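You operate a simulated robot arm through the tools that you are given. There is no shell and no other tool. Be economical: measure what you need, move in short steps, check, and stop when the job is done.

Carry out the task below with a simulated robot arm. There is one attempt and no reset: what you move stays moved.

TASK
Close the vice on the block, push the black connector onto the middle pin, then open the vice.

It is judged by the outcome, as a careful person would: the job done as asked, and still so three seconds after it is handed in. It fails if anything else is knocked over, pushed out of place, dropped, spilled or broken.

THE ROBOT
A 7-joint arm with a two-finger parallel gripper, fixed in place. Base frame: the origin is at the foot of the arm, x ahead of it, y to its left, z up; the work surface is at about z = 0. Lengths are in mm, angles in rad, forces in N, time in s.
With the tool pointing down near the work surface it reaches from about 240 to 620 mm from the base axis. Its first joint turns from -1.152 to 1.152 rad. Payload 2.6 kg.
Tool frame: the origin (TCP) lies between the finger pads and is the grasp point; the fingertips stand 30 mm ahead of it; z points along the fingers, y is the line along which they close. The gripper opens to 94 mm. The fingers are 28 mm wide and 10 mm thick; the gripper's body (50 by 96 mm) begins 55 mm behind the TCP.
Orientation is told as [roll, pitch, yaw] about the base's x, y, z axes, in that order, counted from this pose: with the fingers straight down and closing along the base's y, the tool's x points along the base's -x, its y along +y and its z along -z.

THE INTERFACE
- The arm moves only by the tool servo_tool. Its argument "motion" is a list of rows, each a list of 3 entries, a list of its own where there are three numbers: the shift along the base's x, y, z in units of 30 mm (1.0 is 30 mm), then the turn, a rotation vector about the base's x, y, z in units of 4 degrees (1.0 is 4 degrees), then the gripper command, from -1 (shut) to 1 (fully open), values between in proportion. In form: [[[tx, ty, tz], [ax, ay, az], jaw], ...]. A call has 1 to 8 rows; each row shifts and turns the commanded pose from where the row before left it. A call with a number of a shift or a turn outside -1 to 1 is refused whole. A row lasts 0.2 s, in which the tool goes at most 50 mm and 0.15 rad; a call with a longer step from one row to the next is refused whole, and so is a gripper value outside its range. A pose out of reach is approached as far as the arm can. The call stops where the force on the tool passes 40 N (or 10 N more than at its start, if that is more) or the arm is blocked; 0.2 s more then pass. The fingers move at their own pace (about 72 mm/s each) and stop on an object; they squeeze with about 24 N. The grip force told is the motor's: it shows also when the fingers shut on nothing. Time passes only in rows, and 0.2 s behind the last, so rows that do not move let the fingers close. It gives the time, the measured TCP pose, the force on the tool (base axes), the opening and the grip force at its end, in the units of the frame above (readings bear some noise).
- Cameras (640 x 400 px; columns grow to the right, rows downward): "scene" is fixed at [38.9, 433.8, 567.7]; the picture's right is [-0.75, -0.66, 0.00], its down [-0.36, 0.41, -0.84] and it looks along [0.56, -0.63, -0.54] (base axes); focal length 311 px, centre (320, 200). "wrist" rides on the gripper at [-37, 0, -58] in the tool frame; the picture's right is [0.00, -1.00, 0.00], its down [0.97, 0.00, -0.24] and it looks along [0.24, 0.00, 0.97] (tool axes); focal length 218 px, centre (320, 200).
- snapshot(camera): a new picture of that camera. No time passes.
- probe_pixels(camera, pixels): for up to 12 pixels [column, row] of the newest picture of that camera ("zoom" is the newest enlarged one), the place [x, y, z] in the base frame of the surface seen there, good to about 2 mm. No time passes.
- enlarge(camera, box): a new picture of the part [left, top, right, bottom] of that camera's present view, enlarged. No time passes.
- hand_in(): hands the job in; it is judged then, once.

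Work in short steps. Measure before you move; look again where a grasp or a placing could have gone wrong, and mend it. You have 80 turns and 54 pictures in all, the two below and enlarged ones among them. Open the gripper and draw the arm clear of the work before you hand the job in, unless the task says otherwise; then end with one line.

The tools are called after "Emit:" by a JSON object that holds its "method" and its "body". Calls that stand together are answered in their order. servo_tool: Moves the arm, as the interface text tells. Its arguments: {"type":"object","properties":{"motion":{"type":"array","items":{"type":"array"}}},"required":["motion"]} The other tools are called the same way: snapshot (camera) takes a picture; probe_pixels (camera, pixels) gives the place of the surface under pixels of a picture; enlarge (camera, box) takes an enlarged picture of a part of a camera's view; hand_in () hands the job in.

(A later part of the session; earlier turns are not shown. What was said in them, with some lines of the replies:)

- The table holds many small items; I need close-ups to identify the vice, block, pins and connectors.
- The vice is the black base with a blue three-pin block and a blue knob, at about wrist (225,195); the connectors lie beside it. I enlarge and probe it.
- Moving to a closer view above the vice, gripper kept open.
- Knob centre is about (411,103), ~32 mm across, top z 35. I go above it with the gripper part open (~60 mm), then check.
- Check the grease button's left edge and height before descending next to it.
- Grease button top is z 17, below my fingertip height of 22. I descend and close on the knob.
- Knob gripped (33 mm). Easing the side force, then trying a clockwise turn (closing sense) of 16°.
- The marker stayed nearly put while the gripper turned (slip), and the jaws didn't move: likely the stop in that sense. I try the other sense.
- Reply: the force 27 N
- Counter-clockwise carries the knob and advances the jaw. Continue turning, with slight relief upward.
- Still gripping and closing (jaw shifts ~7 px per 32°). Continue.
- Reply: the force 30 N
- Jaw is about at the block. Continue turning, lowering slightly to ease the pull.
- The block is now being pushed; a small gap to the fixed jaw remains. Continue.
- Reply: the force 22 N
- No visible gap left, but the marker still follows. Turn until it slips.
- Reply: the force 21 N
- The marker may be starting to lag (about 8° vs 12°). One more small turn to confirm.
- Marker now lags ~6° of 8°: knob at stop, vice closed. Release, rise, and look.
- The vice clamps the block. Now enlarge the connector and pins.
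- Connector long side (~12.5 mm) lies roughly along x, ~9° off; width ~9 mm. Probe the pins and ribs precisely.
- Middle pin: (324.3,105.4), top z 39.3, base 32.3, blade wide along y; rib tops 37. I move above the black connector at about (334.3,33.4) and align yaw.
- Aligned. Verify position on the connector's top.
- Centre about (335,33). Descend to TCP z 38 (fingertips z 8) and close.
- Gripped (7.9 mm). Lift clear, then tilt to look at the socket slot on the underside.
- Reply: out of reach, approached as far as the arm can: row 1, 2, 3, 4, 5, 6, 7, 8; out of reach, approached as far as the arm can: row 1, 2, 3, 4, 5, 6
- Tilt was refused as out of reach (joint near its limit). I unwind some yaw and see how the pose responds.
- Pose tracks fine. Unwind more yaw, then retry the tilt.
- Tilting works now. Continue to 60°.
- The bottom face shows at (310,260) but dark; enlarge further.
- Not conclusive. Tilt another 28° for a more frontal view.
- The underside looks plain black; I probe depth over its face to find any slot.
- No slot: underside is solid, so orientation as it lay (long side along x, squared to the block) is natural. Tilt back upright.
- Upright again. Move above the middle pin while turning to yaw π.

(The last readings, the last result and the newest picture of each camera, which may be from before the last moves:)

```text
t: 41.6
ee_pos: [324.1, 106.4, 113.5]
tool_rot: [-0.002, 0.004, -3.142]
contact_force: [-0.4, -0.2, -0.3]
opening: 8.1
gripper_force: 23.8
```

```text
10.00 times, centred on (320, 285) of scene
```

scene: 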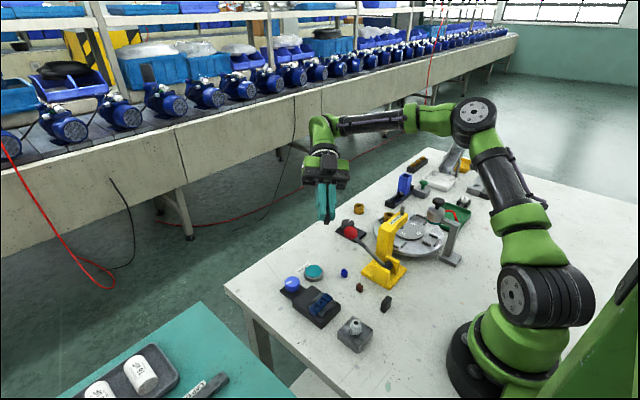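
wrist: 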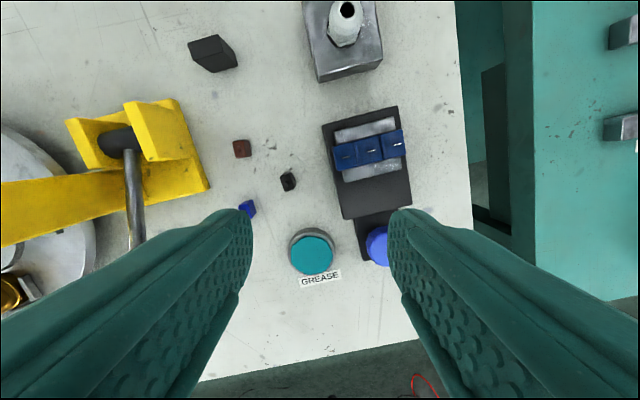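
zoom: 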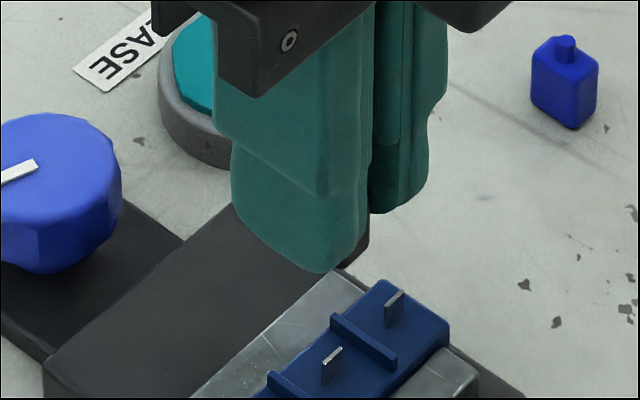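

Pin is 1.75 mm to image-left of the tool axis and ~0.5 mm in +x of the connector centre. Correct that and descend to just above the pin.

Emit:
{"method": "servo_tool", "body": {"motion": [[[0.018, -0.058, 0], [0, 0, 0], -1], [[0, 0, -0.5], [0, 0, 0], -1], [[0, 0, -0.5], [0, 0, 0], -1], [[0, 0, 0], [0, 0, 0], -1]]}}

Emit:
{"method": "enlarge", "body": {"camera": "wrist", "box": [270, 180, 370, 260]}}

Emit:
{"method": "enlarge", "body": {"camera": "scene", "box": [305, 280, 345, 312]}}

```text
t: 42.6
ee_pos: [324.1, 104.4, 82.4]
tool_rot: [-0.003, 0.004, -3.141]
contact_force: [1.1, -0.4, -0.1]
opening: 8.0
gripper_force: 24.3
```

```text
5.00 times, centred on (320, 220) of wrist
```

zoom: 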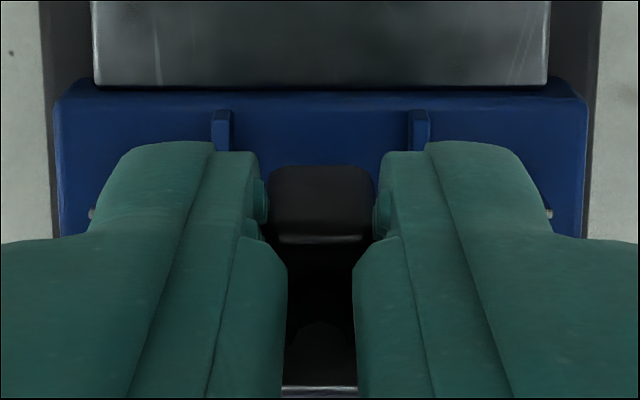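

```text
12.50 times, centred on (325, 296) of scene
```

zoom: 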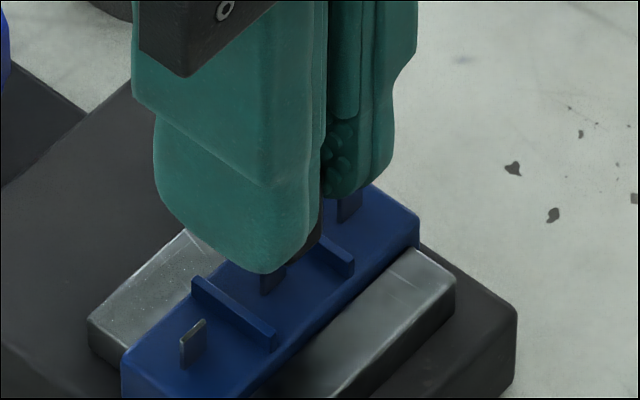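

Centred between the ribs. Push down in small steps.

Emit:
{"method": "servo_tool", "body": {"motion": [[[0, 0, -0.08], [0, 0, 0], -1], [[0, 0, -0.08], [0, 0, 0], -1], [[0, 0, -0.08], [0, 0, 0], -1], [[0, 0, -0.08], [0, 0, 0], -1], [[0, 0, -0.05], [0, 0, 0], -1], [[0, 0, 0], [0, 0, 0], -1]]}}

Emit:
{"method": "enlarge", "body": {"camera": "scene", "box": [305, 280, 345, 312]}}

```text
t: 44.0
ee_pos: [325.8, 104.9, 73.2]
tool_rot: [-0.003, 0.002, 3.142]
contact_force: [-1.3, 0.2, 0.6]
opening: 8.3
gripper_force: 24.0
```

```text
12.50 times, centred on (325, 296) of scene
```

zoom: 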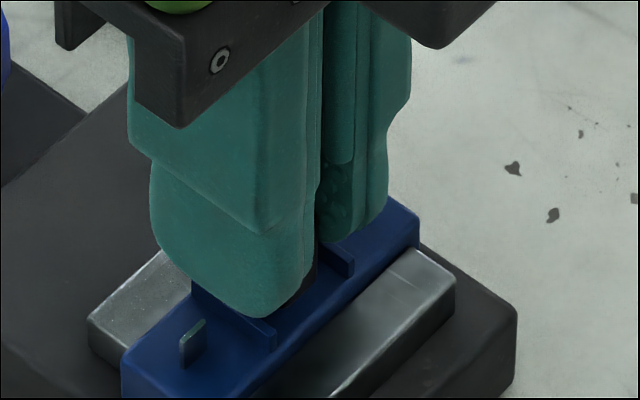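

Bottom is now ~35, below the pin top (39), with no resistance: pin is entering. Continue to seat with force.

Emit:
{"method": "servo_tool", "body": {"motion": [[[0, 0, -0.05], [0, 0, 0], -1], [[0, 0, -0.05], [0, 0, 0], -1], [[0, 0, -0.05], [0, 0, 0], -1], [[0, 0, -0.05], [0, 0, 0], -1], [[0, 0, 0], [0, 0, 0], -1]]}}

Emit:
{"method": "enlarge", "body": {"camera": "wrist", "box": [270, 180, 370, 260]}}

```text
t: 44.8
ee_pos: [324.5, 105.6, 70.5]
tool_rot: [0.0, 0.005, 3.137]
contact_force: [-3.5, -1.9, 11.1]
opening: 8.4
gripper_force: 23.7
stopped in row 3: the force on the tool passed its limit (the readings are from after the stop); the commanded pose is now the measured one
```

```text
5.00 times, centred on (320, 220) of wrist
```

zoom: 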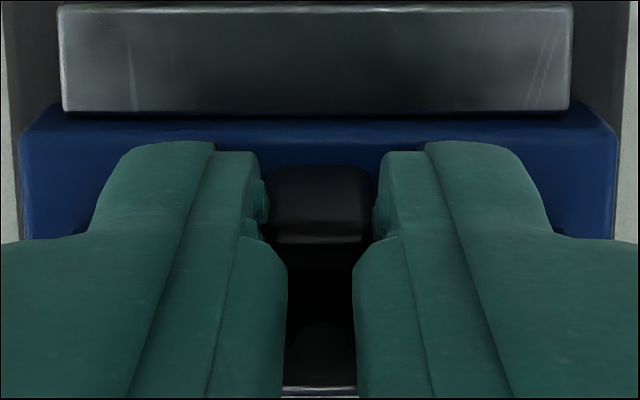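

Stopped at z 70.5 with 40 N, the expected seated height (70.3). One more press, then release gently and rise.

Emit:
{"method": "servo_tool", "body": {"motion": [[[0, 0, -0.04], [0, 0, 0], -1], [[0, 0, -0.03], [0, 0, 0], -1], [[0, 0, 0], [0, 0, 0], -1]]}}

Emit:
{"method": "servo_tool", "body": {"motion": [[[0, 0, 0.02], [0, 0, 0], -0.7], [[0, 0, 0], [0, 0, 0], -0.6], [[0, 0, 0.3], [0, 0, 0], -0.6], [[0, 0, 0.8], [0, 0, 0], -0.6], [[0, 0, 0.9], [0, 0, 0], -0.3]]}}

Emit:
{"method": "enlarge", "body": {"camera": "scene", "box": [285, 270, 345, 318]}}

Emit:
{"method": "enlarge", "body": {"camera": "wrist", "box": [270, 170, 370, 250]}}

```text
t: 45.3
ee_pos: [324.6, 106.0, 70.3]
tool_rot: [0.002, 0.005, 3.138]
contact_force: [-3.7, -1.7, 11.2]
opening: 8.0
gripper_force: 24.3
stopped in row 2: the force on the tool passed its limit (the readings are from after the stop); the commanded pose is now the measured one
```

```text
t: 46.5
ee_pos: [324.8, 105.6, 130.2]
tool_rot: [0.002, 0.005, 3.138]
contact_force: [1.1, 0.7, -0.3]
opening: 32.7
gripper_force: 0.1
```

```text
8.33 times, centred on (315, 294) of scene
```

zoom: 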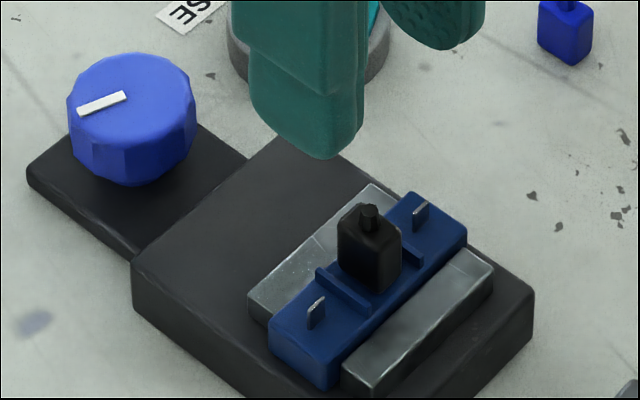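

```text
5.00 times, centred on (320, 210) of wrist
```

zoom: 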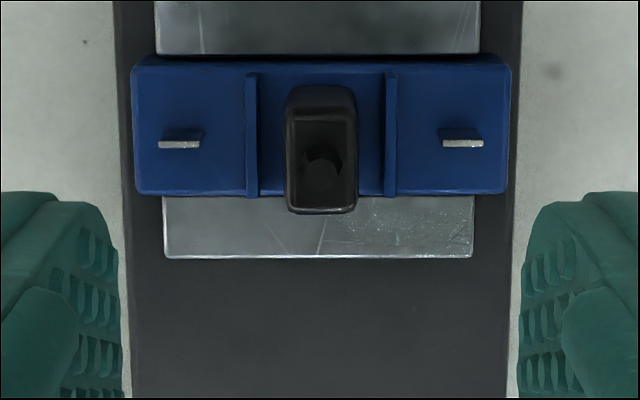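

Connector stands seated on the middle pin. Now go to the knob at (411,104.5).

Emit:
{"method": "servo_tool", "body": {"motion": [[[0.95, -0.01, 0], [0, 0, 0], 0.2], [[0.95, -0.01, 0], [0, 0, 0], 0.2], [[0.97, -0.01, 0], [0, 0, 0], 0.2], [[0, 0, -0.9], [0, 0, 0], 0.2], [[0, 0, -0.9], [0, 0, 0], 0.2], [[0, 0, -0.8], [0, 0, 0], 0.2], [[0, 0, 0], [0, 0, 0], -1], [[0, 0, 0], [0, 0, 0], -1]]}}

Emit:
{"method": "servo_tool", "body": {"motion": [[[0, 0, 0], [0, 0, 0], -1], [[0, 0, 0], [0, 0, -1], -1], [[0, 0, 0], [0, 0, -1], -1], [[0, 0, 0], [0, 0, -1], -1], [[0, 0, 0], [0, 0, -1], -1], [[0, 0, 0], [0, 0, -1], -1], [[0, 0, 0], [0, 0, -1], -1]]}}

Emit:
{"method": "snapshot", "body": {"camera": "wrist"}}

```text
t: 48.3
ee_pos: [410.2, 105.1, 51.9]
tool_rot: [0.0, 0.007, 3.138]
contact_force: [1.9, 1.8, -3.2]
opening: 33.0
gripper_force: 44.9
```

```text
t: 49.9
ee_pos: [409.4, 105.6, 51.8]
tool_rot: [0.0, 0.004, 2.718]
contact_force: [-1.6, 6.2, 7.9]
opening: 32.8
gripper_force: 44.7
```

```text
6 pictures are left
```

wrist: 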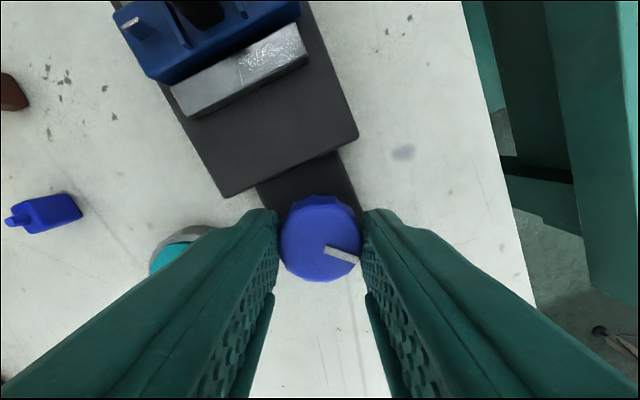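

Marker follows the gripper. Continue opening clockwise.

Emit:
{"method": "servo_tool", "body": {"motion": [[[0, 0, 0], [0, 0, -1], -1], [[0, 0, 0], [0, 0, -1], -1], [[0, 0, 0], [0, 0, -1], -1], [[0, 0, 0], [0, 0, -1], -1], [[0, 0, 0], [0, 0, -1], -1], [[0, 0, 0], [0, 0, -1], -1], [[0, 0, 0], [0, 0, -1], -1], [[0, 0, 0], [0, 0, -1], -1]]}}

Emit:
{"method": "servo_tool", "body": {"motion": [[[0, 0, 0], [0, 0, -1], -1], [[0, 0, 0], [0, 0, -1], -1], [[0, 0, 0], [0, 0, -1], -1], [[0, 0, 0], [0, 0, -1], -1], [[0, 0, 0], [0, 0, -1], -1], [[0, 0, 0], [0, 0, -1], -1], [[0, 0, 0], [0, 0, -1], -1], [[0, 0, 0], [0, 0, -1], -1]]}}

Emit:
{"method": "snapshot", "body": {"camera": "wrist"}}

```text
t: 51.7
ee_pos: [410.7, 105.1, 53.1]
tool_rot: [0.0, 0.005, 2.159]
contact_force: [-3.9, 11.7, 12.4]
opening: 32.9
gripper_force: 44.9
```

```text
t: 53.5
ee_pos: [411.1, 105.8, 52.2]
tool_rot: [-0.001, 0.006, 1.602]
contact_force: [5.4, 14.4, 5.1]
opening: 32.9
gripper_force: 45.8
```

```text
5 pictures are left
```

wrist: 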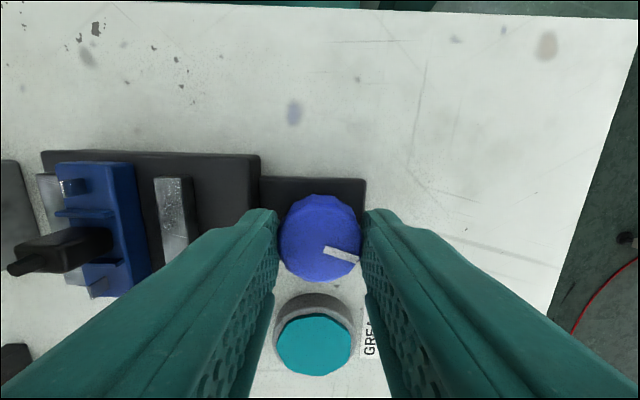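

Jaw gap has opened and the block stays. Continue back to about the original knob angle.

Emit:
{"method": "servo_tool", "body": {"motion": [[[0, 0, 0], [0, 0, -1], -1], [[0, 0, 0], [0, 0, -1], -1], [[0, 0, 0], [0, 0, -1], -1], [[0, 0, 0], [0, 0, -1], -1], [[0, 0, 0], [0, 0, -1], -1], [[0, 0, 0], [0, 0, -1], -1], [[0, 0, 0], [0, 0, -1], -1], [[0, 0, 0], [0, 0, -1], -1]]}}

Emit:
{"method": "servo_tool", "body": {"motion": [[[0, 0, 0], [0, 0, -1], -1], [[0, 0, 0], [0, 0, -1], -1], [[0, 0, 0], [0, 0, -1], -1], [[0, 0, 0], [0, 0, -1], -1], [[0, 0, 0], [0, 0, -1], -1], [[0, 0, 0], [0, 0, -1], -1], [[0, 0, 0], [0, 0, -1], -1], [[0, 0, 0], [0, 0, 0], -1]]}}

Emit:
{"method": "snapshot", "body": {"camera": "wrist"}}

```text
t: 55.3
ee_pos: [411.3, 104.1, 51.9]
tool_rot: [0.001, 0.002, 1.042]
contact_force: [10.7, 14.6, 3.8]
opening: 33.0
gripper_force: 44.6
```

```text
t: 57.1
ee_pos: [411.2, 105.5, 52.7]
tool_rot: [-0.001, 0.003, 0.553]
contact_force: [9.0, 13.8, 4.0]
opening: 32.9
gripper_force: 44.7
```

```text
4 pictures are left
```

wrist: 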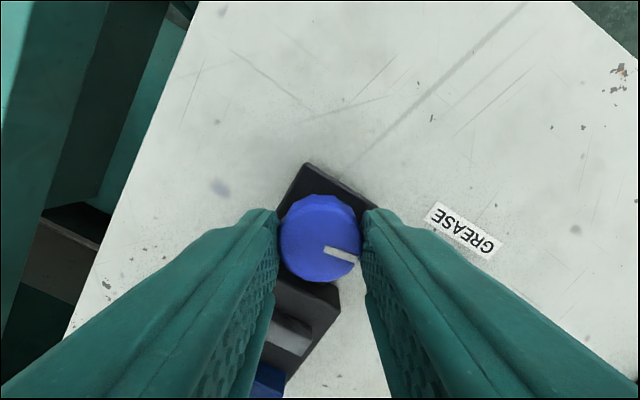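

About 14° remain to the start mark. Finish, then release and lift clear.

Emit:
{"method": "servo_tool", "body": {"motion": [[[0, 0, 0], [0, 0, -1], -1], [[0, 0, 0], [0, 0, -1], -1], [[0, 0, 0], [0, 0, -1], -1], [[0, 0, 0], [0, 0, -0.5], -1], [[0, 0, 0], [0, 0, 0], -1]]}}

Emit:
{"method": "servo_tool", "body": {"motion": [[[0, 0, 0], [0, 0, 0], 0.1], [[0, 0, 0], [0, 0, 0], 0.1], [[0, 0, 0.7], [0, 0, 0], 0.1], [[0, 0, 1], [0, 0, 0], 0.1], [[0, 0, 1], [0, 0, 0], 0.1], [[0, 0, 1], [0, 0, 0], 0.5], [[0.5, 0, 1], [0, 0, 0], 1], [[0.5, 0, 1], [0, 0, 0], 1]]}}

Emit:
{"method": "enlarge", "body": {"camera": "scene", "box": [275, 255, 375, 335]}}

```text
t: 58.3
ee_pos: [411.1, 104.8, 52.1]
tool_rot: [0.0, 0.006, 0.31]
contact_force: [6.8, 11.2, 7.7]
opening: 33.0
gripper_force: 45.1
```

```text
t: 60.1
ee_pos: [441.6, 104.7, 223.6]
tool_rot: [0.0, 0.005, 0.309]
contact_force: [-0.3, -0.7, -0.3]
opening: 93.9
gripper_force: 0.0
```

```text
5.00 times, centred on (325, 295) of scene
```

zoom: 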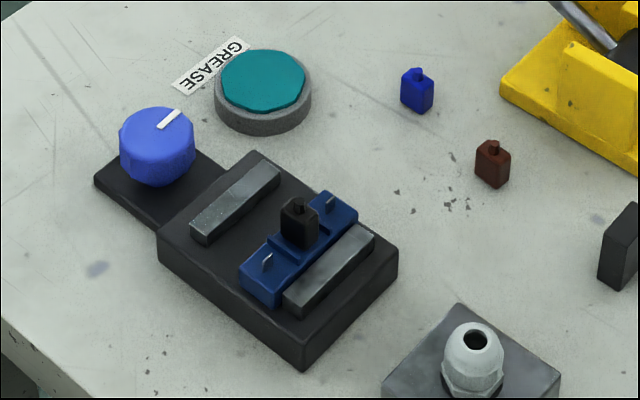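

The vice jaw is fully back, the connector stands on the middle pin, everything else is in place, and the arm is clear. Handing in.

Emit:
{"method": "hand_in", "body": {}}

```text
The job is handed in.
```

I closed the vice on the block, pushed the black connector onto the middle pin, then opened the vice fully. The last picture shows the connector seated, nothing else out of place, and the arm drawn clear with the gripper open.
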